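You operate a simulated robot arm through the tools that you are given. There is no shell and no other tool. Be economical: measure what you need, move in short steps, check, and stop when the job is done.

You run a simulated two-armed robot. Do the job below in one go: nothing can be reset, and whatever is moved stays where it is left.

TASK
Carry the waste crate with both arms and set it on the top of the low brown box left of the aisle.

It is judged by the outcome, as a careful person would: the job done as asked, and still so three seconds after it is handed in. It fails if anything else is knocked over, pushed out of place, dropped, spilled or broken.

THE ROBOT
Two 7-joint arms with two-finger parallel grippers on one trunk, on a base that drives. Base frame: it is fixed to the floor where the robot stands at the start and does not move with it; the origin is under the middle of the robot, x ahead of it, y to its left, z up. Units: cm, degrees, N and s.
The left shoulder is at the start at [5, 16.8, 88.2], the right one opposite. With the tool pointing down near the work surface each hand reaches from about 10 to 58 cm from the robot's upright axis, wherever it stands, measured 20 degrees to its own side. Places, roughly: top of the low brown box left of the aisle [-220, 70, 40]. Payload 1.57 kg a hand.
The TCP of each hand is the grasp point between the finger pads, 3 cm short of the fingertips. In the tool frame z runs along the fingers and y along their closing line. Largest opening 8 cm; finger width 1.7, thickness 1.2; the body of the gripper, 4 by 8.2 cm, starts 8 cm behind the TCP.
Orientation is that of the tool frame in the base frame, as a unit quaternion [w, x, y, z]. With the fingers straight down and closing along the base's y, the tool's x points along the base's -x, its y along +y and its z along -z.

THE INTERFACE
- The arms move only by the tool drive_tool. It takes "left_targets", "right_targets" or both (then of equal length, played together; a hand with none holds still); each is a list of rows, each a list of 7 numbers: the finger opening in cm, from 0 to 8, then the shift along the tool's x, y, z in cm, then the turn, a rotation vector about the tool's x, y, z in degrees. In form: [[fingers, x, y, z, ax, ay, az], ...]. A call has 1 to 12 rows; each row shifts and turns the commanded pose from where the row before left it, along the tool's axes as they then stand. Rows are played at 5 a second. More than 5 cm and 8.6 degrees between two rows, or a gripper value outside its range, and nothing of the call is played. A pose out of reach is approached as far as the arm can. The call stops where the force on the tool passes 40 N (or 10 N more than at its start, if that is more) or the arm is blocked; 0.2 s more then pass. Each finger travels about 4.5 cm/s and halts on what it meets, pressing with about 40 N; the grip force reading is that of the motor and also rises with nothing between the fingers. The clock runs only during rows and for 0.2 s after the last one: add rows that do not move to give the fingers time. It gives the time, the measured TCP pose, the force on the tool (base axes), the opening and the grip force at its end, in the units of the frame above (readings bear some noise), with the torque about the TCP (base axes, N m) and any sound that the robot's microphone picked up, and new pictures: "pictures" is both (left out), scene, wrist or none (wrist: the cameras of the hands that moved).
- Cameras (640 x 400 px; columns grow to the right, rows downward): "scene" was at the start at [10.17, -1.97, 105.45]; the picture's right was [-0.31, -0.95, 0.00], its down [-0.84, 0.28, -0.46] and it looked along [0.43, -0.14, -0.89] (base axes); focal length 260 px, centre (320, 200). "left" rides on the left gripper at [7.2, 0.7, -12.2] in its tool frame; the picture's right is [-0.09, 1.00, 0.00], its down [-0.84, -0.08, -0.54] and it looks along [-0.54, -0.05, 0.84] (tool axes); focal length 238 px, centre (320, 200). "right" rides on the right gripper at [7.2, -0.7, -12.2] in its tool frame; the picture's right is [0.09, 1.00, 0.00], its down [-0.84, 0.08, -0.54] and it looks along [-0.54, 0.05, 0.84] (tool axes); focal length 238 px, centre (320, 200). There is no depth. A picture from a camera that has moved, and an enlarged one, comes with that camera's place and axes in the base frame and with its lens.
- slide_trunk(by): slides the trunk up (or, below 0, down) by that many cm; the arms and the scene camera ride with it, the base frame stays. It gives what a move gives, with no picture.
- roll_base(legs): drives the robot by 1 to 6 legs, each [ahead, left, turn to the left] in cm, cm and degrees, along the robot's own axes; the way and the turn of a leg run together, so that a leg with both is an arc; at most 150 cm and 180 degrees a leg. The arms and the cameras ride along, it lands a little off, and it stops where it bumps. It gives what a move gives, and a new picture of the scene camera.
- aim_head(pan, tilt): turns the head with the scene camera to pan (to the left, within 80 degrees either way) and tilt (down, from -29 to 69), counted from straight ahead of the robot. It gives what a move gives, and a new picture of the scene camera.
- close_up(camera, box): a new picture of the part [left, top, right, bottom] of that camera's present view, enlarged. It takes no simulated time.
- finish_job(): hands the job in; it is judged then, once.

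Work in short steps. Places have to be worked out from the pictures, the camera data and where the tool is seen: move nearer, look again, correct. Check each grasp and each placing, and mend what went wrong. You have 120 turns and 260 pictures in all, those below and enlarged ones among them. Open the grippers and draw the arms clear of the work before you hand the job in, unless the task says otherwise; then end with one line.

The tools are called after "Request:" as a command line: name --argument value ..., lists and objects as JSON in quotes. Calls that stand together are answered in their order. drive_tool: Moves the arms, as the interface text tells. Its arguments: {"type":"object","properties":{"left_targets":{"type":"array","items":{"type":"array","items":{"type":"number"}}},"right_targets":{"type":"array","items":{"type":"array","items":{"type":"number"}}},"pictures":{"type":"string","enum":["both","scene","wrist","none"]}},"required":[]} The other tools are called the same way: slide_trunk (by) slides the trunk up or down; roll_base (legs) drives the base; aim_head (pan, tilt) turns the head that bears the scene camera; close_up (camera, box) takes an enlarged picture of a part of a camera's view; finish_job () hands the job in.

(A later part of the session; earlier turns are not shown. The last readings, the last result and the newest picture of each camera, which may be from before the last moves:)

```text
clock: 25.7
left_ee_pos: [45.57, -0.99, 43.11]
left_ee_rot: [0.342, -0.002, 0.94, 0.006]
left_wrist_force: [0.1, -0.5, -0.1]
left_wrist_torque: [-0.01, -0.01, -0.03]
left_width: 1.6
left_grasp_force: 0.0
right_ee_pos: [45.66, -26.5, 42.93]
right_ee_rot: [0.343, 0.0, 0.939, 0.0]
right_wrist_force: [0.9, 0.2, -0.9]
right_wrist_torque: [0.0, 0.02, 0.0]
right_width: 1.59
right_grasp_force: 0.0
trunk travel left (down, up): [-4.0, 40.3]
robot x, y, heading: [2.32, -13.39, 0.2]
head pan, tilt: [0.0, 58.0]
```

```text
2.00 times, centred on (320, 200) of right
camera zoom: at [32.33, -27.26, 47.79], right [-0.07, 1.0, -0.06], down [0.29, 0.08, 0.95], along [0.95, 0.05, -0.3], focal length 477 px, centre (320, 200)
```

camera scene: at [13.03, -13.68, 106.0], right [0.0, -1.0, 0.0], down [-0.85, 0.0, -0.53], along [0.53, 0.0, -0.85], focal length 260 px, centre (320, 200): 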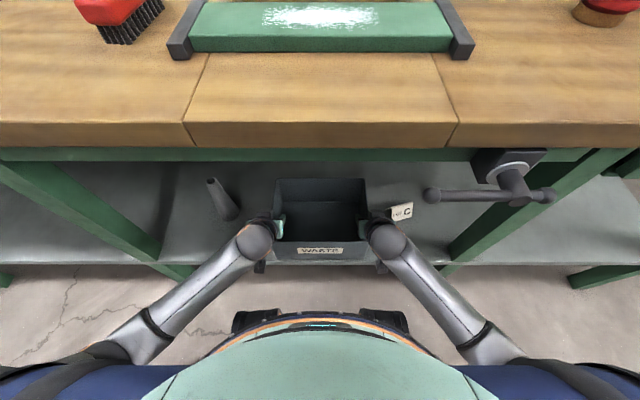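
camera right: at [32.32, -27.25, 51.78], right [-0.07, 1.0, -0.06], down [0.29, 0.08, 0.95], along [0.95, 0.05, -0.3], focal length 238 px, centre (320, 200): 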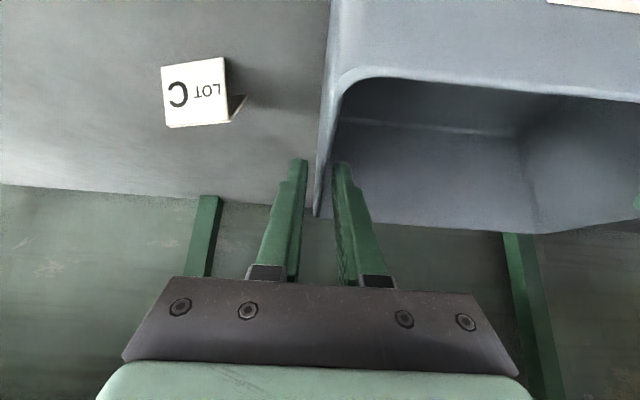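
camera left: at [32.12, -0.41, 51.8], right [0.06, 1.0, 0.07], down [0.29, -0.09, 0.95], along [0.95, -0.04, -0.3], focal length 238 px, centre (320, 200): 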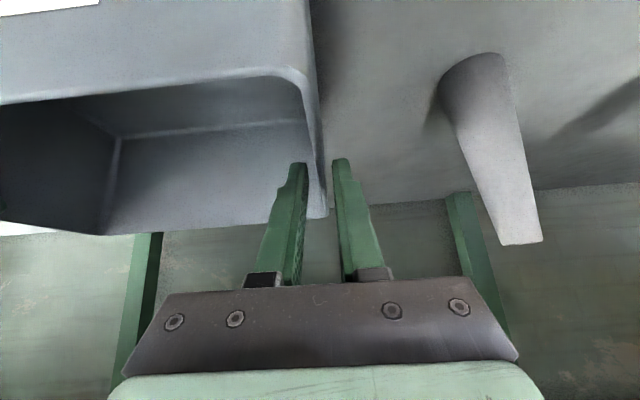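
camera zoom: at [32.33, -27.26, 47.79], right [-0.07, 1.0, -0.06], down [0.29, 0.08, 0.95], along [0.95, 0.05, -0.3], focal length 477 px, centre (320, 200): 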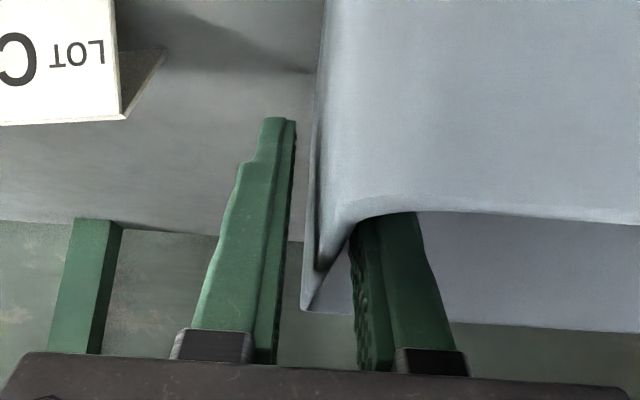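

Straddled again with TCP at z 43. I'll go 0.8 cm deeper, close with plenty of time, then lift slowly by arm to read the load.

Request:
drive_tool --left_targets '[[1.6, 0.51, 0, 0.61, 0, 0, 0], [0.8, 0, 0, 0, 0, 0, 0], [0, 0, 0, 0, 0, 0, 0], [0, 0, 0, 0, 0, 0, 0], [0, 0, 0, 0, 0, 0, 0], [0, 0, 0, 0, 0, 0, 0], [0, 0, 0, 0, 0, 0, 0], [0, 0, 0, 0, 0, 0, 0]]' --right_targets '[[1.6, 0.51, 0, 0.61, 0, 0, 0], [0.8, 0, 0, 0, 0, 0, 0], [0, 0, 0, 0, 0, 0, 0], [0, 0, 0, 0, 0, 0, 0], [0, 0, 0, 0, 0, 0, 0], [0, 0, 0, 0, 0, 0, 0], [0, 0, 0, 0, 0, 0, 0], [0, 0, 0, 0, 0, 0, 0]]' --pictures "none"

Request:
drive_tool --left_targets '[[0, -0.13, 0, -0.15, 0, 0, 0], [0, -0.13, 0, -0.15, 0, 0, 0], [0, 0, 0, 0, 0, 0, 0]]' --right_targets '[[0, -0.13, 0, -0.15, 0, 0, 0], [0, -0.13, 0, -0.15, 0, 0, 0], [0, 0, 0, 0, 0, 0, 0]]' --pictures "none"

Request:
drive_tool --left_targets '[[0, -0.13, 0, -0.15, 0, 0, 0], [0, -0.13, 0, -0.15, 0, 0, 0], [0, 0, 0, 0, 0, 0, 0]]' --right_targets '[[0, -0.13, 0, -0.15, 0, 0, 0], [0, -0.13, 0, -0.15, 0, 0, 0], [0, 0, 0, 0, 0, 0, 0]]' --pictures "wrist"

```text
clock: 27.5
left_ee_pos: [45.58, -0.9, 42.33]
left_ee_rot: [0.342, -0.001, 0.94, 0.006]
left_wrist_force: [0.5, 5.8, 2.2]
left_wrist_torque: [-1.48, 0.18, -1.16]
left_width: 0.45
left_grasp_force: 25.0
right_ee_pos: [45.88, -26.54, 42.35]
right_ee_rot: [0.344, 0.0, 0.939, -0.001]
right_wrist_force: [1.8, -4.4, 4.7]
right_wrist_torque: [1.04, 0.51, 1.07]
right_width: 0.4
right_grasp_force: 25.5
trunk travel left (down, up): [-4.0, 40.3]
robot x, y, heading: [1.91, -13.62, -0.2]
head pan, tilt: [0.0, 58.0]
```

```text
clock: 28.3
left_ee_pos: [45.55, -0.95, 42.63]
left_ee_rot: [0.341, -0.001, 0.94, 0.006]
left_wrist_force: [0.2, 1.0, -2.1]
left_wrist_torque: [-1.35, 0.58, -1.01]
left_width: 0.44
left_grasp_force: 24.8
right_ee_pos: [45.77, -26.62, 42.51]
right_ee_rot: [0.343, 0.0, 0.939, -0.001]
right_wrist_force: [-0.5, -1.0, -2.8]
right_wrist_torque: [1.32, -0.48, 1.06]
right_width: 0.4
right_grasp_force: 25.0
trunk travel left (down, up): [-4.0, 40.3]
robot x, y, heading: [2.04, -13.92, 0.1]
head pan, tilt: [0.0, 58.0]
```

```text
clock: 29.1
left_ee_pos: [45.55, -0.81, 42.99]
left_ee_rot: [0.341, 0.0, 0.94, 0.005]
left_wrist_force: [-1.8, 2.7, -1.6]
left_wrist_torque: [-1.39, 1.09, -1.28]
left_width: 0.4
left_grasp_force: 25.4
right_ee_pos: [45.59, -26.54, 42.85]
right_ee_rot: [0.341, -0.001, 0.94, 0.001]
right_wrist_force: [2.0, -2.2, -3.2]
right_wrist_torque: [1.21, -1.01, 0.79]
right_width: 0.42
right_grasp_force: 24.4
trunk travel left (down, up): [-4.0, 40.3]
robot x, y, heading: [2.12, -14.12, 0.3]
head pan, tilt: [0.0, 58.0]
camera right: at [32.26, -27.19, 47.69], right [-0.07, 1.0, -0.06], down [0.29, 0.08, 0.95], along [0.95, 0.05, -0.3], focal length 238 px, centre (320, 200)
camera left: at [32.11, -0.32, 47.72], right [0.06, 1.0, 0.07], down [0.3, -0.09, 0.95], along [0.95, -0.04, -0.3], focal length 238 px, centre (320, 200)
```

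right: 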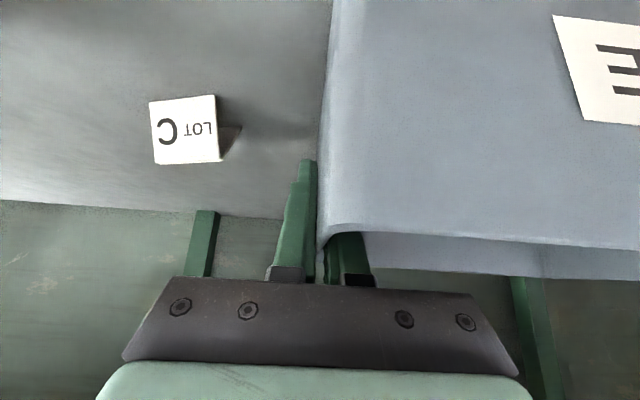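
left: 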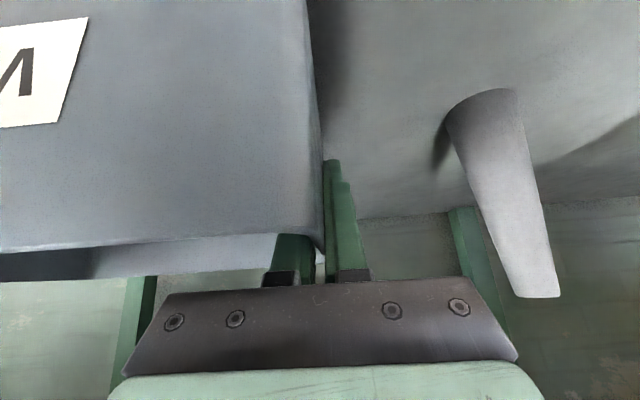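

This time the rim stays fixed relative to the fingers, so the crate is moving with the hands. I'll continue slowly.

Request:
drive_tool --left_targets '[[0, -0.19, 0, -0.23, 0, 0, 0], [0, -0.19, 0, -0.23, 0, 0, 0], [0, -0.19, 0, -0.23, 0, 0, 0], [0, -0.19, 0, -0.23, 0, 0, 0], [0, -0.19, 0, -0.23, 0, 0, 0], [0, 0, 0, 0, 0, 0, 0]]' --right_targets '[[0, -0.19, 0, -0.23, 0, 0, 0], [0, -0.19, 0, -0.23, 0, 0, 0], [0, -0.19, 0, -0.23, 0, 0, 0], [0, -0.19, 0, -0.23, 0, 0, 0], [0, -0.19, 0, -0.23, 0, 0, 0], [0, 0, 0, 0, 0, 0, 0]]' --pictures "both"

```text
clock: 30.5
left_ee_pos: [45.63, -0.97, 44.46]
left_ee_rot: [0.342, -0.001, 0.94, 0.006]
left_wrist_force: [-0.9, 4.1, -0.9]
left_wrist_torque: [-1.45, 0.15, -1.11]
left_width: 0.42
left_grasp_force: 25.2
right_ee_pos: [45.67, -26.64, 44.37]
right_ee_rot: [0.343, -0.001, 0.939, 0.0]
right_wrist_force: [0.3, -6.1, -2.8]
right_wrist_torque: [1.23, -0.06, 1.07]
right_width: 0.42
right_grasp_force: 24.7
trunk travel left (down, up): [-4.0, 40.3]
robot x, y, heading: [1.59, -13.51, -0.2]
head pan, tilt: [0.0, 58.0]
camera scene: at [13.06, -13.68, 105.0], right [0.0, -1.0, 0.0], down [-0.85, 0.0, -0.53], along [0.53, 0.0, -0.85], focal length 260 px, centre (320, 200)
camera right: at [32.36, -27.3, 49.3], right [-0.07, 1.0, -0.06], down [0.29, 0.08, 0.95], along [0.95, 0.05, -0.3], focal length 238 px, centre (320, 200)
camera left: at [32.13, -0.43, 49.25], right [0.06, 1.0, 0.07], down [0.29, -0.09, 0.95], along [0.95, -0.04, -0.3], focal length 238 px, centre (320, 200)
```

scene: 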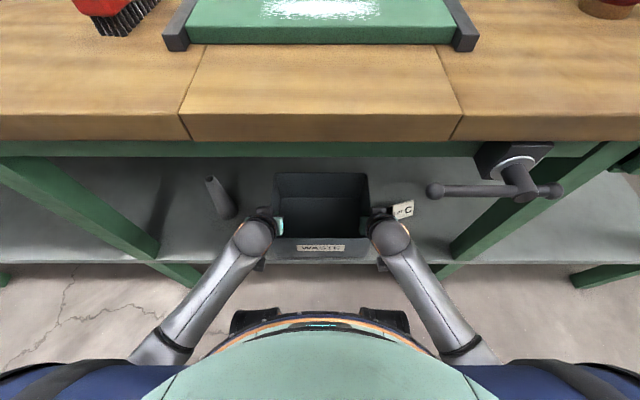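
right: 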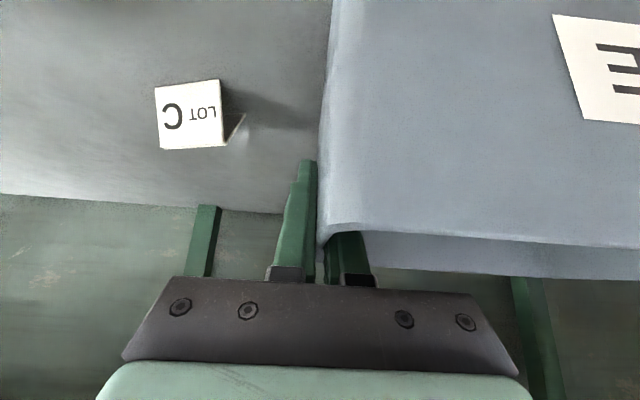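
left: 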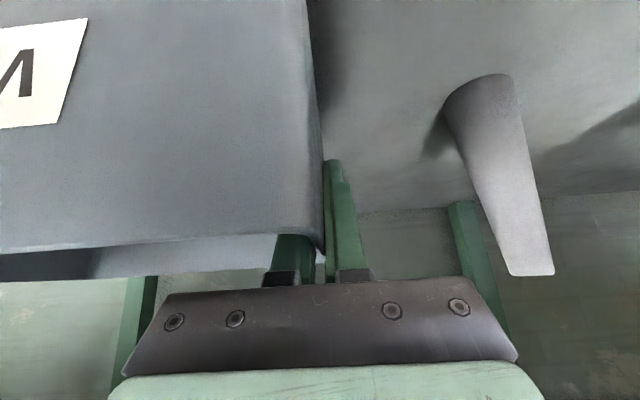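

The crate is up about 2.2 cm, the grip is steady, and the load is only about 4 N. I'll lift 1.5 cm more, then back out gently.

Request:
drive_tool --left_targets '[[0, -0.19, 0, -0.23, 0, 0, 0], [0, -0.19, 0, -0.23, 0, 0, 0], [0, -0.19, 0, -0.23, 0, 0, 0], [0, -0.19, 0, -0.23, 0, 0, 0], [0, -0.19, 0, -0.23, 0, 0, 0], [0, 0, 0, 0, 0, 0, 0]]' --right_targets '[[0, -0.19, 0, -0.23, 0, 0, 0], [0, -0.19, 0, -0.23, 0, 0, 0], [0, -0.19, 0, -0.23, 0, 0, 0], [0, -0.19, 0, -0.23, 0, 0, 0], [0, -0.19, 0, -0.23, 0, 0, 0], [0, 0, 0, 0, 0, 0, 0]]' --pictures "none"

Request:
roll_base --legs '[[-8, 0, 0]]'

Request:
close_up --camera "right" --box '[0, 0, 640, 400]'

Request:
close_up --camera "left" --box '[0, 0, 640, 400]'

```text
clock: 31.9
left_ee_pos: [45.62, -0.96, 46.02]
left_ee_rot: [0.341, 0.0, 0.94, 0.005]
left_wrist_force: [-2.0, 4.9, -0.7]
left_wrist_torque: [-1.48, -0.84, -1.26]
left_width: 0.43
left_grasp_force: 25.4
right_ee_pos: [45.68, -26.51, 46.03]
right_ee_rot: [0.342, -0.001, 0.94, 0.0]
right_wrist_force: [0.8, -4.8, -2.8]
right_wrist_torque: [1.24, 0.95, 0.9]
right_width: 0.39
right_grasp_force: 24.8
trunk travel left (down, up): [-4.0, 40.3]
robot x, y, heading: [2.02, -13.42, 0.2]
head pan, tilt: [0.0, 58.0]
```

```text
clock: 32.9
left_ee_pos: [37.75, -1.01, 46.05]
left_ee_rot: [0.341, -0.001, 0.94, 0.007]
left_wrist_force: [-1.8, 6.4, -0.6]
left_wrist_torque: [-1.45, -0.61, -1.25]
left_width: 0.42
left_grasp_force: 24.4
right_ee_pos: [37.77, -26.71, 45.99]
right_ee_rot: [0.343, 0.0, 0.939, 0.0]
right_wrist_force: [0.9, -7.0, -2.6]
right_wrist_torque: [1.14, 0.65, 0.84]
right_width: 0.44
right_grasp_force: 24.5
trunk travel left (down, up): [-4.0, 40.3]
robot x, y, heading: [-6.23, -13.76, 0.1]
head pan, tilt: [0.0, 58.0]
camera scene: at [5.19, -13.69, 105.0], right [0.0, -1.0, 0.0], down [-0.85, 0.0, -0.53], along [0.53, 0.0, -0.85], focal length 260 px, centre (320, 200)
```

scene: 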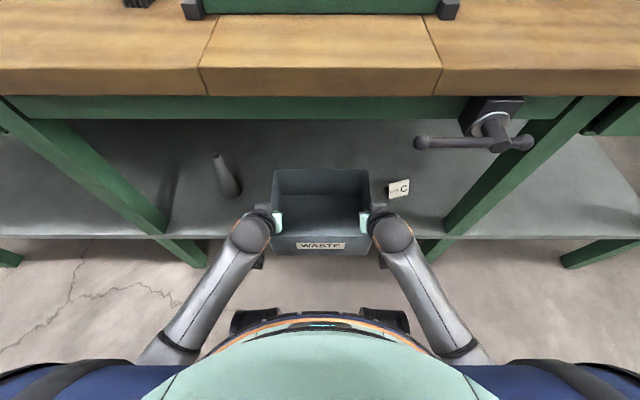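

```text
1.00 times, centred on (320, 200) of right (not enlarged: the box is as wide or as high as the picture)
camera zoom: at [24.43, -27.29, 50.76], right [-0.07, 1.0, -0.06], down [0.29, 0.08, 0.95], along [0.95, 0.05, -0.3], focal length 238 px, centre (320, 200)
```

zoom: 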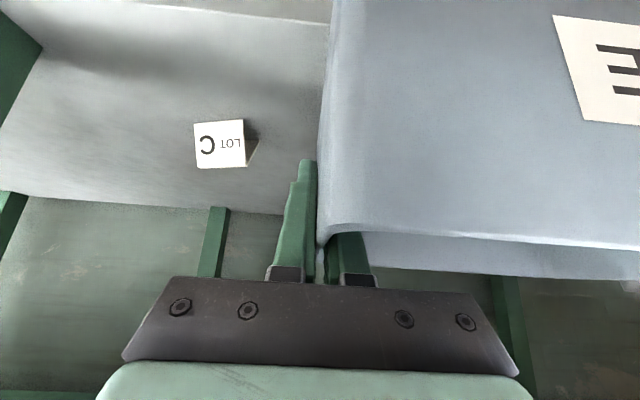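

```text
1.00 times, centred on (320, 200) of left (not enlarged: the box is as wide or as high as the picture)
camera zoom: at [24.3, -0.42, 50.77], right [0.07, 1.0, 0.07], down [0.29, -0.09, 0.95], along [0.95, -0.04, -0.3], focal length 238 px, centre (320, 200)
```

zoom: 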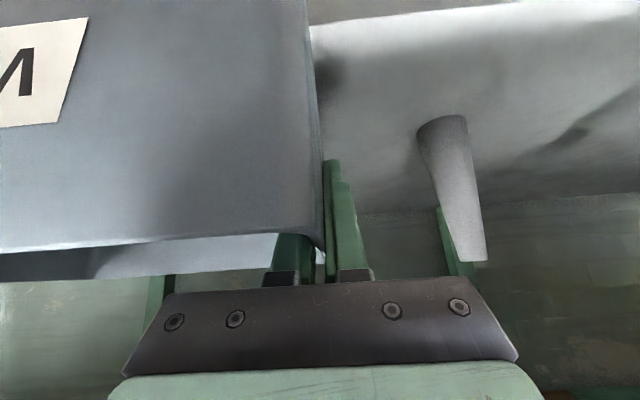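

The crate rides without slipping. I'll back out to x ≈ −34, over floor I already traversed.

Request:
roll_base --legs '[[-14, 0, 0], [-14, 0, 0]]'

Request:
aim_head --pan 80 --tilt 20

Request:
aim_head --pan -80 --tilt 20

```text
clock: 35.2
left_ee_pos: [10.25, -1.02, 45.98]
left_ee_rot: [0.342, 0.001, 0.94, 0.005]
left_wrist_force: [-1.7, 3.6, -0.6]
left_wrist_torque: [-1.44, -0.02, -1.25]
left_width: 0.42
left_grasp_force: 24.7
right_ee_pos: [10.22, -26.79, 46.06]
right_ee_rot: [0.343, 0.0, 0.939, 0.0]
right_wrist_force: [1.7, -4.1, -3.7]
right_wrist_torque: [1.24, 0.07, 0.87]
right_width: 0.42
right_grasp_force: 24.3
trunk travel left (down, up): [-4.0, 40.3]
robot x, y, heading: [-33.17, -13.46, 0.2]
head pan, tilt: [0.0, 58.0]
camera scene: at [-22.4, -13.73, 105.0], right [0.0, -1.0, 0.0], down [-0.85, 0.0, -0.53], along [0.53, 0.0, -0.85], focal length 260 px, centre (320, 200)
```

scene: 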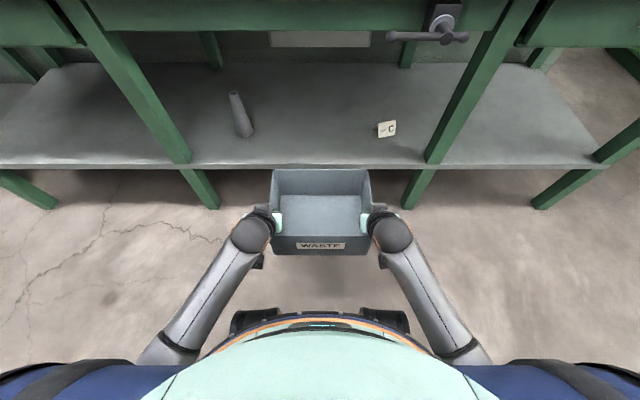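

```text
clock: 36.7
left_ee_pos: [10.17, -1.16, 46.02]
left_ee_rot: [0.341, 0.0, 0.94, 0.006]
left_wrist_force: [-1.7, 4.3, -2.1]
left_wrist_torque: [-1.45, 0.04, -1.27]
left_width: 0.43
left_grasp_force: 24.7
right_ee_pos: [10.2, -26.67, 46.05]
right_ee_rot: [0.343, 0.0, 0.939, 0.0]
right_wrist_force: [1.2, -3.9, -3.7]
right_wrist_torque: [1.18, 0.07, 0.87]
right_width: 0.39
right_grasp_force: 25.1
trunk travel left (down, up): [-4.0, 40.3]
robot x, y, heading: [-33.4, -13.76, 0.4]
head pan, tilt: [80.0, 20.0]
camera scene: at [-27.68, -4.56, 110.58], right [0.98, -0.17, 0.0], down [-0.06, -0.34, -0.94], along [0.16, 0.93, -0.34], focal length 260 px, centre (320, 200)
```

scene: 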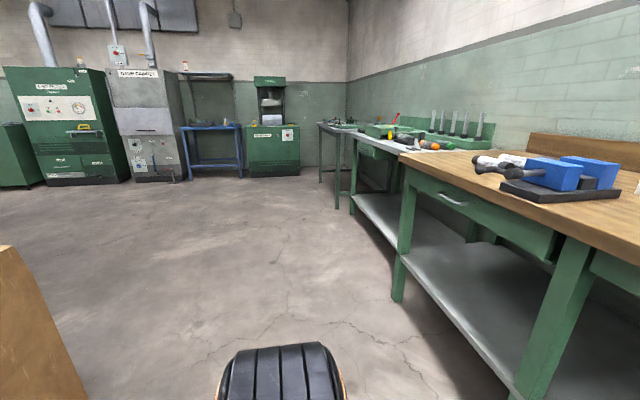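

```text
clock: 39.2
left_ee_pos: [10.21, -1.08, 45.94]
left_ee_rot: [0.341, 0.0, 0.94, 0.005]
left_wrist_force: [-1.4, 4.3, -0.8]
left_wrist_torque: [-1.41, 0.03, -1.26]
left_width: 0.42
left_grasp_force: 24.4
right_ee_pos: [10.17, -26.64, 45.95]
right_ee_rot: [0.343, -0.001, 0.939, 0.0]
right_wrist_force: [0.9, -3.1, -4.2]
right_wrist_torque: [1.18, 0.01, 0.88]
right_width: 0.4
right_grasp_force: 25.4
trunk travel left (down, up): [-4.0, 40.3]
robot x, y, heading: [-33.67, -13.5, 0.3]
head pan, tilt: [-80.0, 20.0]
camera scene: at [-27.67, -22.9, 110.58], right [-0.98, -0.17, 0.0], down [-0.06, 0.34, -0.94], along [0.16, -0.93, -0.34], focal length 260 px, centre (320, 200)
```

scene: 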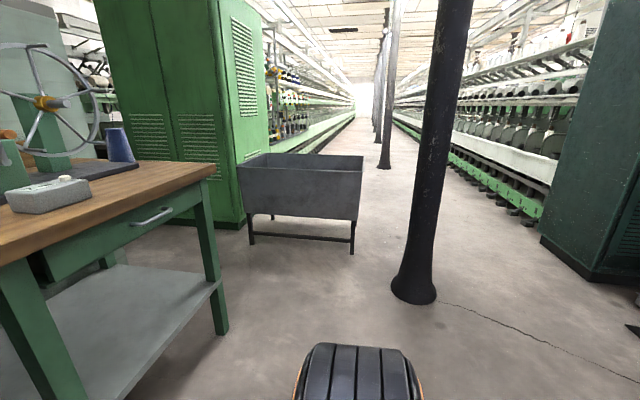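

There's open floor to the left, and a tan box is just visible at the left-rear. I'll turn left 40° in place, with the crate staying clear of the bench, to see behind.

Request:
roll_base --legs '[[0, 0, 20], [0, 0, 20]]'

Request:
aim_head --pan 80 --tilt 25

```text
clock: 41.7
left_ee_pos: [-8.21, 24.13, 46.05]
left_ee_rot: [0.318, -0.323, 0.883, 0.123]
left_wrist_force: [-4.4, 1.6, -0.8]
left_wrist_torque: [-1.16, -0.91, -1.21]
left_width: 0.43
left_grasp_force: 25.4
right_ee_pos: [8.26, 4.48, 45.92]
right_ee_rot: [0.321, -0.323, 0.883, 0.118]
right_wrist_force: [3.8, -2.2, -3.0]
right_wrist_torque: [0.87, 0.84, 0.91]
right_width: 0.4
right_grasp_force: 24.7
trunk travel left (down, up): [-4.0, 40.3]
robot x, y, heading: [-33.43, -13.97, 40.1]
head pan, tilt: [-80.0, 20.0]
camera scene: at [-23.09, -17.11, 110.58], right [-0.64, -0.77, 0.0], down [-0.26, 0.22, -0.94], along [0.72, -0.6, -0.34], focal length 260 px, centre (320, 200)
```

scene: 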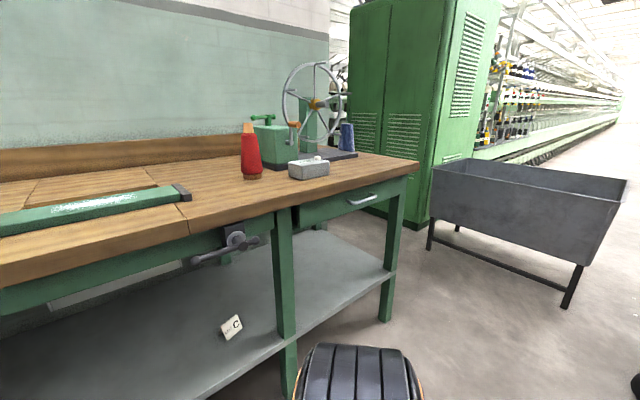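

```text
clock: 44.2
left_ee_pos: [-8.21, 24.02, 45.83]
left_ee_rot: [0.318, -0.322, 0.883, 0.123]
left_wrist_force: [-2.7, 2.4, -1.6]
left_wrist_torque: [-1.11, -0.88, -1.26]
left_width: 0.44
left_grasp_force: 25.5
right_ee_pos: [8.3, 4.48, 45.94]
right_ee_rot: [0.321, -0.323, 0.882, 0.119]
right_wrist_force: [3.3, -3.2, -3.1]
right_wrist_torque: [0.91, 0.85, 0.9]
right_width: 0.4
right_grasp_force: 25.0
trunk travel left (down, up): [-4.0, 40.3]
robot x, y, heading: [-33.64, -13.9, 40.1]
head pan, tilt: [80.0, 25.0]
camera scene: at [-34.87, -3.17, 109.77], right [0.86, 0.5, 0.0], down [0.21, -0.37, -0.91], along [-0.46, 0.78, -0.42], focal length 260 px, centre (320, 200)
```

scene: 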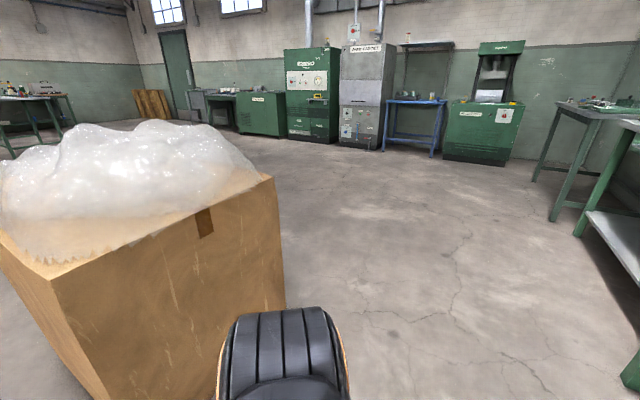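

A tall carton with bubble wrap stands behind-left, with its near face at x ≈ −98, y about 3 to 74. I'll turn to heading 90° to see more behind.

Request:
roll_base --legs '[[0, 0, 25], [0, 0, 25]]'

Request:
aim_head --pan 75 --tilt 25

```text
clock: 47.1
left_ee_pos: [-46.38, 29.73, 45.97]
left_ee_rot: [-0.236, 0.666, -0.663, -0.246]
left_wrist_force: [-5.0, -0.4, -1.5]
left_wrist_torque: [-0.04, -1.44, -1.24]
left_width: 0.44
left_grasp_force: 25.0
right_ee_pos: [-20.67, 29.92, 45.93]
right_ee_rot: [-0.241, 0.666, -0.663, -0.242]
right_wrist_force: [3.6, 2.3, -2.9]
right_wrist_torque: [-0.06, 1.22, 0.97]
right_width: 0.38
right_grasp_force: 24.7
trunk travel left (down, up): [-4.0, 40.3]
robot x, y, heading: [-33.7, -13.92, 90.0]
head pan, tilt: [80.0, 25.0]
camera scene: at [-42.42, -8.15, 109.77], right [0.17, 0.99, 0.0], down [0.42, -0.07, -0.91], along [-0.89, 0.15, -0.42], focal length 260 px, centre (320, 200)
```

scene: 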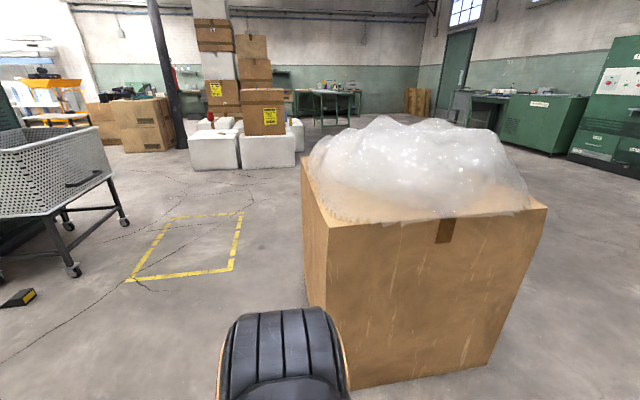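

```text
clock: 47.8
left_ee_pos: [-46.19, 29.89, 45.94]
left_ee_rot: [-0.236, 0.666, -0.663, -0.245]
left_wrist_force: [-2.8, -1.4, -1.1]
left_wrist_torque: [0.02, -1.4, -1.23]
left_width: 0.42
left_grasp_force: 24.8
right_ee_pos: [-20.62, 30.0, 45.78]
right_ee_rot: [-0.241, 0.665, -0.664, -0.242]
right_wrist_force: [4.0, 1.2, -2.7]
right_wrist_torque: [-0.08, 1.18, 0.89]
right_width: 0.4
right_grasp_force: 25.1
trunk travel left (down, up): [-4.0, 40.3]
robot x, y, heading: [-33.43, -13.58, 90.1]
head pan, tilt: [75.0, 25.0]
camera scene: at [-42.25, -7.36, 109.77], right [0.25, 0.97, 0.0], down [0.41, -0.11, -0.91], along [-0.88, 0.23, -0.42], focal length 260 px, centre (320, 200)
```

scene: 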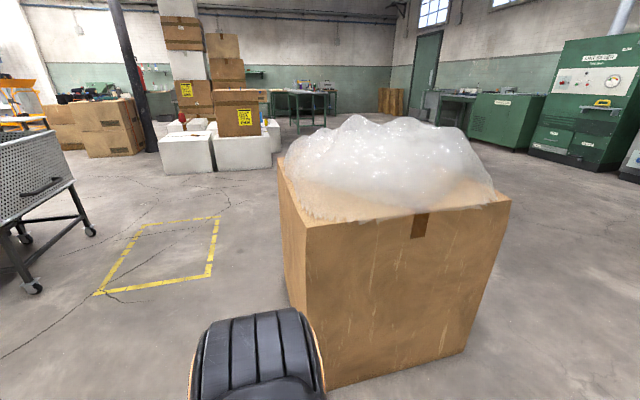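

The tall carton spans x −101…−172, y 4…74, and is 74 high. The low box must be hidden beyond it. The aisle at y < 0 is clear, with a perforated cart at y < −140. I'll back up 40 cm into the aisle and then turn to face −x.

Request:
roll_base --legs '[[-20, 0, 0], [-20, 0, 0], [0, 0, 30], [0, 0, 30], [0, 0, 30]]'

Request:
aim_head --pan 0 --tilt 30

Request:
close_up --camera "right" --box '[0, 0, 640, 400]'

```text
clock: 55.0
left_ee_pos: [-76.72, -66.69, 46.01]
left_ee_rot: [0.008, 0.94, 0.008, -0.342]
left_wrist_force: [0.9, -3.9, -2.0]
left_wrist_torque: [1.44, 0.02, -1.22]
left_width: 0.43
left_grasp_force: 25.1
right_ee_pos: [-77.21, -41.22, 45.95]
right_ee_rot: [0.003, 0.94, 0.008, -0.341]
right_wrist_force: [-1.5, 3.3, -3.4]
right_wrist_torque: [-1.21, -0.04, 0.96]
right_width: 0.4
right_grasp_force: 24.8
trunk travel left (down, up): [-4.0, 40.3]
robot x, y, heading: [-33.02, -53.47, -179.2]
head pan, tilt: [75.0, 25.0]
camera scene: at [-39.43, -62.36, 109.77], right [-0.97, 0.24, 0.0], down [0.1, 0.41, -0.91], along [-0.22, -0.88, -0.42], focal length 260 px, centre (320, 200)
```

scene: 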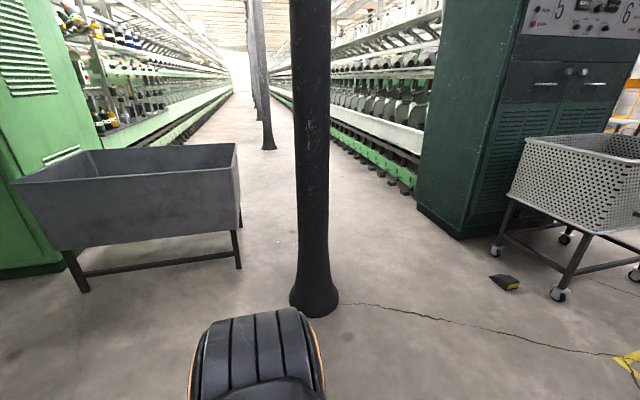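

```text
clock: 56.5
left_ee_pos: [-76.76, -66.75, 45.96]
left_ee_rot: [0.009, 0.94, 0.009, -0.341]
left_wrist_force: [0.9, -3.6, -1.4]
left_wrist_torque: [1.4, -0.02, -1.23]
left_width: 0.43
left_grasp_force: 25.2
right_ee_pos: [-77.25, -41.25, 45.94]
right_ee_rot: [0.003, 0.94, 0.007, -0.342]
right_wrist_force: [-1.7, 3.7, -3.1]
right_wrist_torque: [-1.24, -0.08, 0.94]
right_width: 0.4
right_grasp_force: 24.5
trunk travel left (down, up): [-4.0, 40.3]
robot x, y, heading: [-33.23, -53.61, -178.8]
head pan, tilt: [0.0, 30.0]
camera scene: at [-46.24, -53.58, 108.97], right [-0.02, 1.0, 0.0], down [0.5, 0.01, -0.87], along [-0.87, -0.02, -0.5], focal length 260 px, centre (320, 200)
```

scene: 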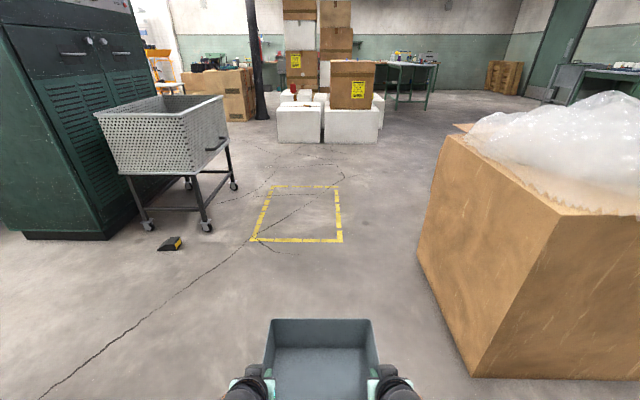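

```text
1.00 times, centred on (320, 200) of right (not enlarged: the box is as wide or as high as the picture)
camera zoom: at [-63.93, -40.24, 50.75], right [0.09, -0.99, -0.06], down [-0.29, -0.08, 0.95], along [-0.95, -0.07, -0.3], focal length 238 px, centre (320, 200)
```

zoom: 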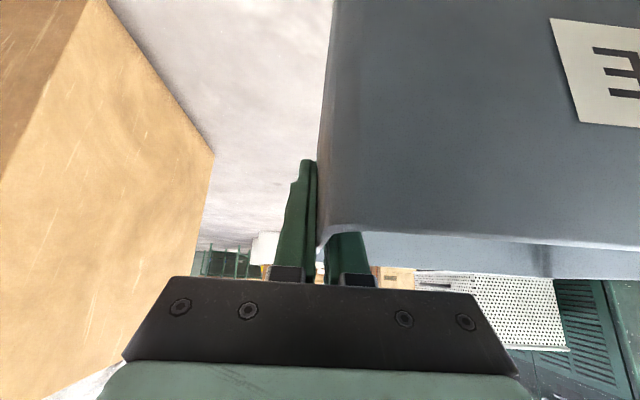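

The grip is steady. The low box is still hidden behind the carton, so I'll drive ahead along the aisle in two legs and look right.

Request:
roll_base --legs '[[40, 0, -1], [40, 0, 0]]'

Request:
aim_head --pan -45 --tilt 35

```text
clock: 61.1
left_ee_pos: [-157.34, -66.2, 45.94]
left_ee_rot: [0.005, 0.94, 0.0, -0.341]
left_wrist_force: [1.0, -3.8, -1.5]
left_wrist_torque: [1.41, -0.02, -1.25]
left_width: 0.44
left_grasp_force: 24.9
right_ee_pos: [-157.26, -40.62, 45.97]
right_ee_rot: [0.0, 0.94, 0.0, -0.342]
right_wrist_force: [-1.2, 3.5, -2.6]
right_wrist_torque: [-1.25, -0.09, 0.96]
right_width: 0.36
right_grasp_force: 24.8
trunk travel left (down, up): [-4.0, 40.3]
robot x, y, heading: [-113.4, -53.71, 180.0]
head pan, tilt: [0.0, 30.0]
camera scene: at [-126.48, -53.6, 108.97], right [0.0, 1.0, 0.0], down [0.5, 0.0, -0.87], along [-0.87, 0.0, -0.5], focal length 260 px, centre (320, 200)
```

scene: 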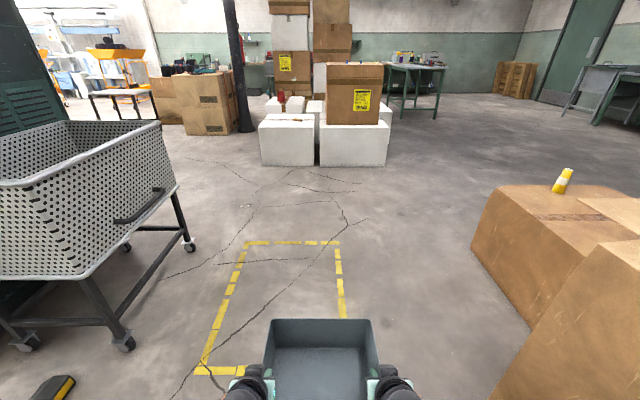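

```text
clock: 62.2
left_ee_pos: [-157.16, -66.2, 45.93]
left_ee_rot: [0.005, 0.94, 0.0, -0.341]
left_wrist_force: [0.8, -2.9, -1.1]
left_wrist_torque: [1.39, -0.03, -1.26]
left_width: 0.4
left_grasp_force: 25.2
right_ee_pos: [-157.15, -40.53, 45.86]
right_ee_rot: [0.0, 0.94, 0.0, -0.342]
right_wrist_force: [-1.7, 4.8, -3.3]
right_wrist_torque: [-1.28, -0.07, 0.95]
right_width: 0.43
right_grasp_force: 25.4
trunk travel left (down, up): [-4.0, 40.3]
robot x, y, heading: [-113.76, -53.35, 179.9]
head pan, tilt: [-45.0, 35.0]
camera scene: at [-123.67, -47.38, 108.19], right [0.71, 0.71, 0.0], down [0.41, -0.41, -0.82], along [-0.58, 0.58, -0.57], focal length 260 px, centre (320, 200)
```

scene: 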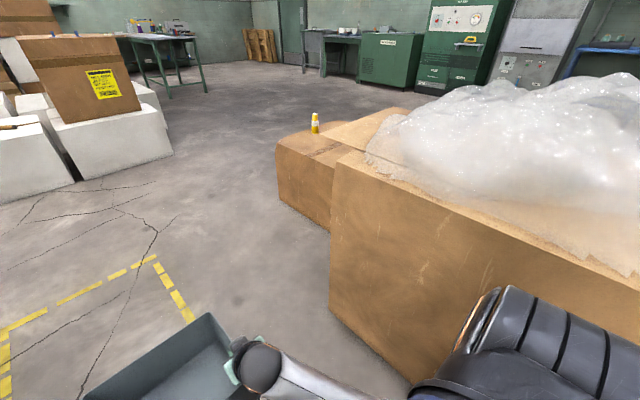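

The low box sits right behind the tall one: its front face is at y ≈ 43, x from about −255, and its top is near 40–44. A yellow bottle stands on it near (−253, 78). I'll drive abreast of it and turn to face it.

Request:
roll_base --legs '[[50, 0, 0], [50, 0, 0], [0, 0, -45], [0, 0, -45]]'

Request:
aim_head --pan 0 --tilt 38

```text
clock: 71.9
left_ee_pos: [-226.24, -9.77, 45.96]
left_ee_rot: [0.239, -0.661, 0.668, 0.244]
left_wrist_force: [-3.9, -1.6, -2.6]
left_wrist_torque: [-0.04, -1.43, -1.23]
left_width: 0.42
left_grasp_force: 24.6
right_ee_pos: [-200.6, -9.98, 45.98]
right_ee_rot: [0.242, -0.661, 0.668, 0.241]
right_wrist_force: [3.5, 0.9, -2.9]
right_wrist_torque: [-0.03, 1.24, 0.94]
right_width: 0.43
right_grasp_force: 25.1
trunk travel left (down, up): [-4.0, 40.3]
robot x, y, heading: [-214.44, -53.38, 89.5]
head pan, tilt: [-45.0, 35.0]
camera scene: at [-207.59, -43.3, 108.19], right [0.7, -0.71, 0.0], down [-0.41, -0.4, -0.82], along [0.58, 0.57, -0.57], focal length 260 px, centre (320, 200)
```

scene: 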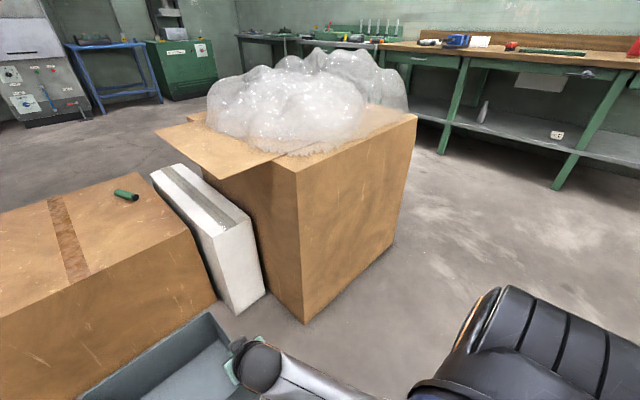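

```text
clock: 73.0
left_ee_pos: [-226.24, -9.65, 45.89]
left_ee_rot: [0.239, -0.661, 0.668, 0.244]
left_wrist_force: [-3.7, -0.8, -0.6]
left_wrist_torque: [-0.04, -1.46, -1.21]
left_width: 0.41
left_grasp_force: 24.6
right_ee_pos: [-200.76, -9.95, 45.86]
right_ee_rot: [0.243, -0.661, 0.668, 0.241]
right_wrist_force: [3.9, 1.8, -3.3]
right_wrist_torque: [-0.03, 1.24, 0.92]
right_width: 0.41
right_grasp_force: 24.8
trunk travel left (down, up): [-4.0, 40.3]
robot x, y, heading: [-213.83, -53.64, 89.4]
head pan, tilt: [0.0, 38.0]
camera scene: at [-213.79, -40.83, 107.74], right [1.0, -0.01, 0.0], down [-0.01, -0.62, -0.79], along [0.01, 0.79, -0.62], focal length 260 px, centre (320, 200)
```

scene: 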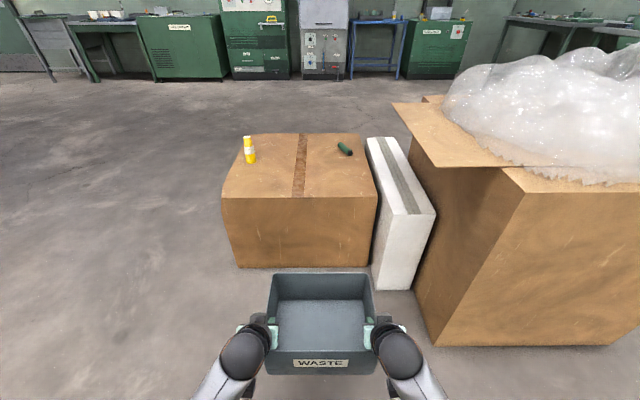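

Low box: x −252…−190, y 42…99, top at z ≈ 45.5. The bottle is near (−246, 70) and a green marker near (−199, 80). There's free space for the crate centred at about (−222, 57). I'll raise the trunk 2 cm as a slip test, and look down at the base front.

Request:
slide_trunk --by 2

Request:
aim_head --pan 0 --tilt 69

Request:
close_up --camera "left" --box '[0, 0, 640, 400]'

Request:
close_up --camera "right" --box '[0, 0, 640, 400]'

```text
clock: 73.7
left_ee_pos: [-226.25, -9.75, 48.08]
left_ee_rot: [0.239, -0.661, 0.668, 0.243]
left_wrist_force: [-3.3, -2.2, -1.0]
left_wrist_torque: [-0.04, -1.45, -1.2]
left_width: 0.4
left_grasp_force: 24.9
right_ee_pos: [-200.59, -10.0, 47.98]
right_ee_rot: [0.243, -0.661, 0.669, 0.24]
right_wrist_force: [2.5, 1.7, -3.6]
right_wrist_torque: [-0.06, 1.23, 0.97]
right_width: 0.39
right_grasp_force: 24.8
trunk travel left (down, up): [-6.0, 38.3]
robot x, y, heading: [-214.29, -53.49, 89.6]
head pan, tilt: [0.0, 38.0]
```

```text
clock: 74.6
left_ee_pos: [-226.31, -9.73, 47.87]
left_ee_rot: [0.239, -0.661, 0.668, 0.244]
left_wrist_force: [-3.6, -0.4, -2.1]
left_wrist_torque: [-0.06, -1.38, -1.24]
left_width: 0.41
left_grasp_force: 24.4
right_ee_pos: [-200.59, -9.98, 48.05]
right_ee_rot: [0.242, -0.661, 0.668, 0.24]
right_wrist_force: [3.2, -0.3, -2.7]
right_wrist_torque: [-0.08, 1.22, 0.94]
right_width: 0.37
right_grasp_force: 24.8
trunk travel left (down, up): [-6.0, 38.3]
robot x, y, heading: [-214.16, -53.62, 89.1]
head pan, tilt: [0.0, 68.8]
camera scene: at [-213.82, -43.86, 105.83], right [1.0, -0.01, 0.0], down [-0.01, -0.93, -0.36], along [0.0, 0.36, -0.93], focal length 260 px, centre (320, 200)
```

scene: 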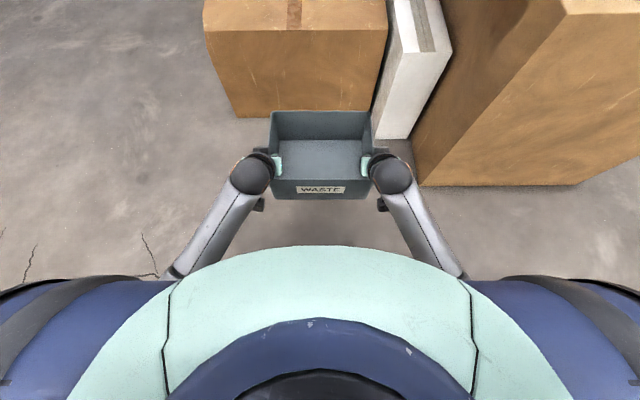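

```text
1.00 times, centred on (320, 200) of left (not enlarged: the box is as wide or as high as the picture)
camera zoom: at [-227.09, -23.01, 52.75], right [-0.99, 0.08, 0.07], down [0.09, 0.29, 0.95], along [0.05, 0.95, -0.3], focal length 238 px, centre (320, 200)
```

zoom: 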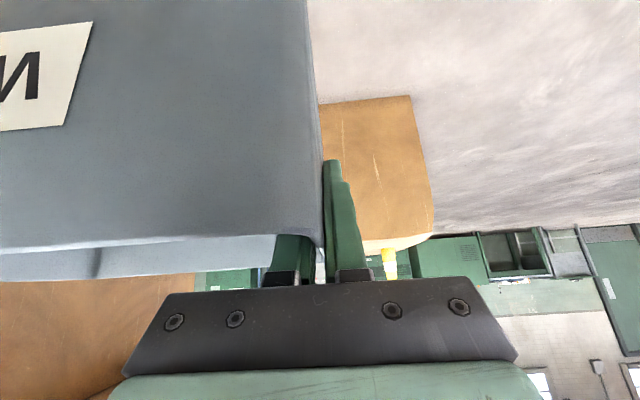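

```text
1.00 times, centred on (320, 200) of right (not enlarged: the box is as wide or as high as the picture)
camera zoom: at [-200.18, -23.3, 52.74], right [-1.0, -0.06, -0.06], down [-0.07, 0.29, 0.95], along [-0.04, 0.95, -0.3], focal length 238 px, centre (320, 200)
```

zoom: 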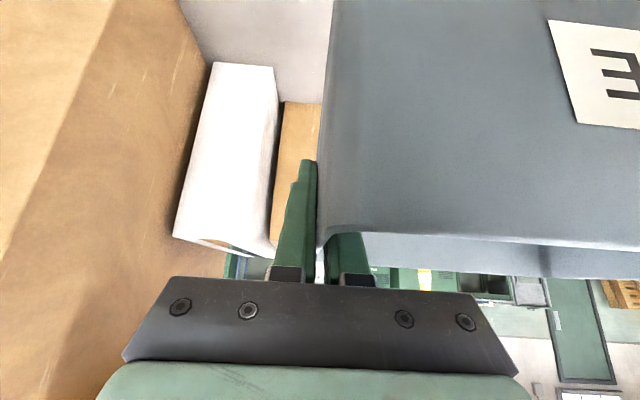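

No slip, and the box top confirms at about 45. I'll raise another 10 cm, extend both arms 6 cm ahead so the base stays clear of the box, and shift left 6.5 cm.

Request:
slide_trunk --by 5

Request:
slide_trunk --by 5.5

Request:
drive_tool --left_targets '[[0, -0.383, 0, 0.321, 0, 0, 0], [0, -0.383, 0, 0.321, 0, 0, 0], [0, -0.383, 0, 0.321, 0, 0, 0], [0, -0.383, 0, 0.321, 0, 0, 0], [0, -0.383, 0, 0.321, 0, 0, 0], [0, -0.383, 0, 0.321, 0, 0, 0], [0, -0.383, 0, 0.321, 0, 0, 0], [0, -0.383, 0, 0.321, 0, 0, 0], [0, -0.383, 0, 0.321, 0, 0, 0], [0, -0.383, 0, 0.321, 0, 0, 0], [0, -0.383, 0, 0.321, 0, 0, 0], [0, -0.383, 0, 0.321, 0, 0, 0]]' --right_targets '[[0, -0.383, 0, 0.321, 0, 0, 0], [0, -0.383, 0, 0.321, 0, 0, 0], [0, -0.383, 0, 0.321, 0, 0, 0], [0, -0.383, 0, 0.321, 0, 0, 0], [0, -0.383, 0, 0.321, 0, 0, 0], [0, -0.383, 0, 0.321, 0, 0, 0], [0, -0.383, 0, 0.321, 0, 0, 0], [0, -0.383, 0, 0.321, 0, 0, 0], [0, -0.383, 0, 0.321, 0, 0, 0], [0, -0.383, 0, 0.321, 0, 0, 0], [0, -0.383, 0, 0.321, 0, 0, 0], [0, -0.383, 0, 0.321, 0, 0, 0]]' --pictures "wrist"

Request:
roll_base --legs '[[0, 6.5, 0]]'

Request:
aim_head --pan 0 --tilt 48

```text
clock: 75.6
left_ee_pos: [-226.21, -9.74, 52.94]
left_ee_rot: [0.238, -0.661, 0.669, 0.244]
left_wrist_force: [-3.5, -1.3, -1.4]
left_wrist_torque: [-0.07, -1.41, -1.22]
left_width: 0.46
left_grasp_force: 25.1
right_ee_pos: [-200.64, -9.87, 52.9]
right_ee_rot: [0.243, -0.661, 0.668, 0.24]
right_wrist_force: [3.7, 1.1, -3.1]
right_wrist_torque: [-0.05, 1.26, 0.95]
right_width: 0.4
right_grasp_force: 24.6
trunk travel left (down, up): [-11.0, 33.3]
robot x, y, heading: [-213.9, -53.73, 89.3]
head pan, tilt: [0.0, 68.8]
```

```text
clock: 76.5
left_ee_pos: [-226.14, -9.7, 58.42]
left_ee_rot: [0.239, -0.661, 0.669, 0.243]
left_wrist_force: [-4.1, -0.6, -1.5]
left_wrist_torque: [-0.03, -1.39, -1.23]
left_width: 0.43
left_grasp_force: 24.6
right_ee_pos: [-200.72, -9.92, 58.43]
right_ee_rot: [0.244, -0.661, 0.668, 0.241]
right_wrist_force: [4.1, 0.6, -2.0]
right_wrist_torque: [-0.05, 1.23, 0.94]
right_width: 0.4
right_grasp_force: 24.7
trunk travel left (down, up): [-16.5, 27.8]
robot x, y, heading: [-213.76, -53.6, 89.4]
head pan, tilt: [0.0, 68.8]
```

```text
clock: 79.1
left_ee_pos: [-226.21, -3.81, 58.55]
left_ee_rot: [0.239, -0.661, 0.668, 0.244]
left_wrist_force: [-2.8, 1.2, -1.8]
left_wrist_torque: [-0.25, -1.37, -0.86]
left_width: 0.42
left_grasp_force: 24.8
right_ee_pos: [-200.64, -4.04, 58.46]
right_ee_rot: [0.243, -0.661, 0.668, 0.241]
right_wrist_force: [2.2, -1.3, -2.9]
right_wrist_torque: [0.15, 1.13, 1.19]
right_width: 0.39
right_grasp_force: 24.6
trunk travel left (down, up): [-16.5, 27.8]
robot x, y, heading: [-213.85, -53.45, 89.4]
head pan, tilt: [0.0, 68.8]
camera right: at [-200.17, -17.29, 63.24], right [-1.0, -0.06, -0.06], down [-0.07, 0.29, 0.95], along [-0.04, 0.95, -0.3], focal length 238 px, centre (320, 200)
camera left: at [-227.09, -17.13, 63.19], right [-0.99, 0.08, 0.07], down [0.09, 0.29, 0.95], along [0.05, 0.95, -0.3], focal length 238 px, centre (320, 200)
```

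right: 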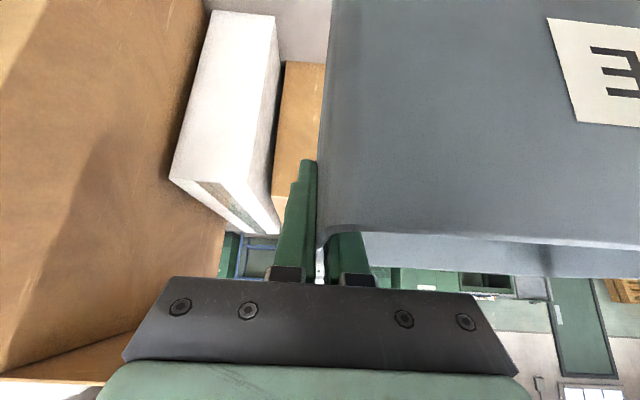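
left: 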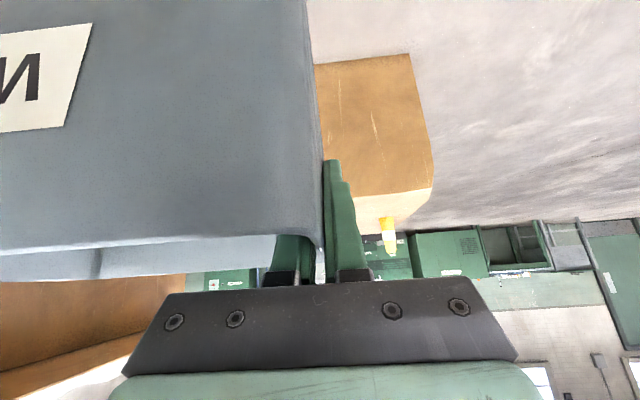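

```text
clock: 80.4
left_ee_pos: [-232.89, -3.82, 58.36]
left_ee_rot: [0.239, -0.661, 0.668, 0.244]
left_wrist_force: [-0.3, 1.6, -1.2]
left_wrist_torque: [-0.03, -1.32, -0.79]
left_width: 0.4
left_grasp_force: 25.1
right_ee_pos: [-207.35, -3.87, 58.47]
right_ee_rot: [0.243, -0.661, 0.668, 0.241]
right_wrist_force: [0.9, -1.2, -2.4]
right_wrist_torque: [-0.07, 1.12, 1.24]
right_width: 0.42
right_grasp_force: 24.9
trunk travel left (down, up): [-16.5, 27.8]
robot x, y, heading: [-220.33, -53.5, 89.7]
head pan, tilt: [0.0, 68.8]
camera scene: at [-220.46, -43.8, 116.32], right [1.0, -0.01, 0.0], down [-0.01, -0.93, -0.36], along [0.0, 0.36, -0.93], focal length 260 px, centre (320, 200)
```

scene: 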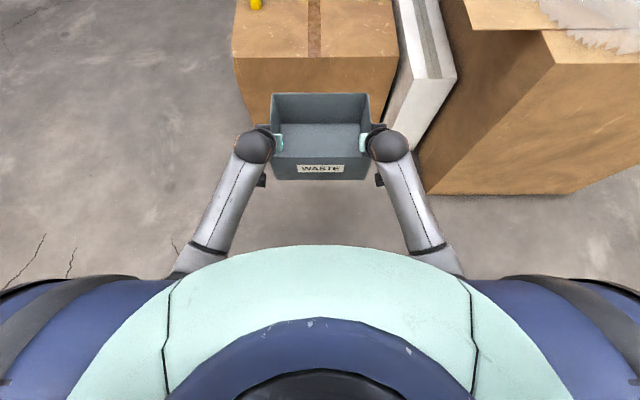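

```text
clock: 81.2
left_ee_pos: [-232.88, -3.77, 58.45]
left_ee_rot: [0.24, -0.662, 0.667, 0.243]
left_wrist_force: [-4.9, 0.0, -1.6]
left_wrist_torque: [-0.42, -1.32, -0.85]
left_width: 0.39
left_grasp_force: 25.2
right_ee_pos: [-207.46, -3.85, 58.42]
right_ee_rot: [0.243, -0.661, 0.668, 0.24]
right_wrist_force: [3.3, -1.0, -2.1]
right_wrist_torque: [0.3, 1.21, 1.21]
right_width: 0.43
right_grasp_force: 25.0
trunk travel left (down, up): [-16.5, 27.8]
robot x, y, heading: [-221.21, -53.59, 89.2]
head pan, tilt: [0.0, 48.0]
camera scene: at [-220.44, -41.51, 118.79], right [1.0, -0.01, 0.0], down [-0.01, -0.74, -0.67], along [0.01, 0.67, -0.74], focal length 260 px, centre (320, 200)
```

scene: 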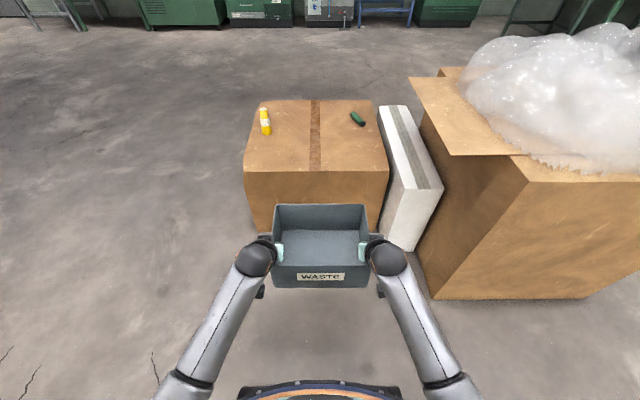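

The crate is aligned with the box's middle (box x −251…−191). I'll drive ahead 30 cm and check before moving over the top.

Request:
roll_base --legs '[[30, 0, 0]]'

Request:
close_up --camera "left" --box '[0, 0, 640, 400]'

```text
clock: 83.3
left_ee_pos: [-232.81, 26.04, 58.42]
left_ee_rot: [0.239, -0.662, 0.667, 0.244]
left_wrist_force: [-3.6, 0.9, -1.4]
left_wrist_torque: [0.01, -1.31, -0.86]
left_width: 0.4
left_grasp_force: 24.6
right_ee_pos: [-207.29, 26.05, 58.51]
right_ee_rot: [0.242, -0.662, 0.667, 0.24]
right_wrist_force: [3.4, -2.5, -3.1]
right_wrist_torque: [-0.09, 1.21, 1.2]
right_width: 0.41
right_grasp_force: 25.0
trunk travel left (down, up): [-16.5, 27.8]
robot x, y, heading: [-220.24, -23.12, 89.9]
head pan, tilt: [0.0, 48.0]
camera scene: at [-220.25, -11.54, 118.79], right [1.0, -0.01, 0.0], down [0.0, -0.74, -0.67], along [0.0, 0.67, -0.74], focal length 260 px, centre (320, 200)
```

scene: 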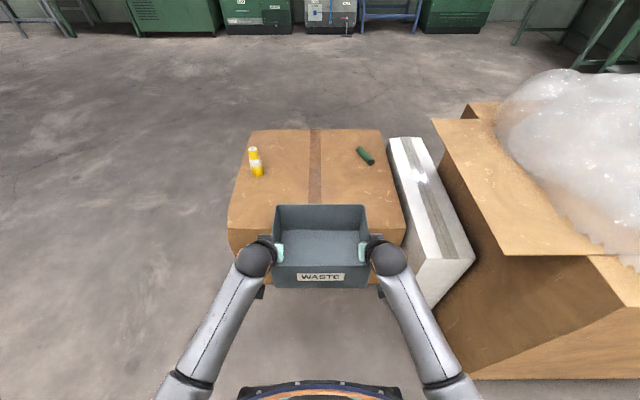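

```text
1.00 times, centred on (320, 200) of left (not enlarged: the box is as wide or as high as the picture)
camera zoom: at [-233.62, 12.83, 63.18], right [-0.99, 0.07, 0.07], down [0.09, 0.29, 0.95], along [0.05, 0.95, -0.3], focal length 238 px, centre (320, 200)
```

zoom: 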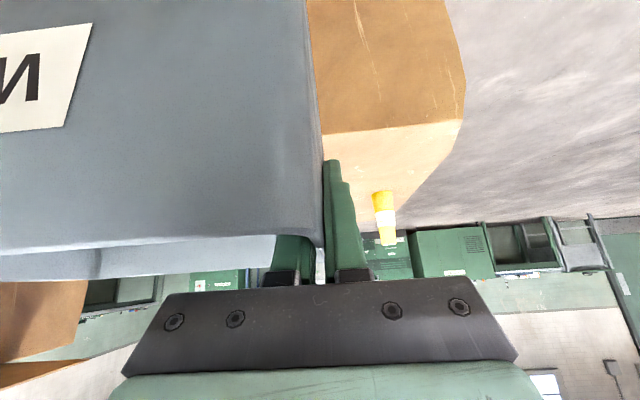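

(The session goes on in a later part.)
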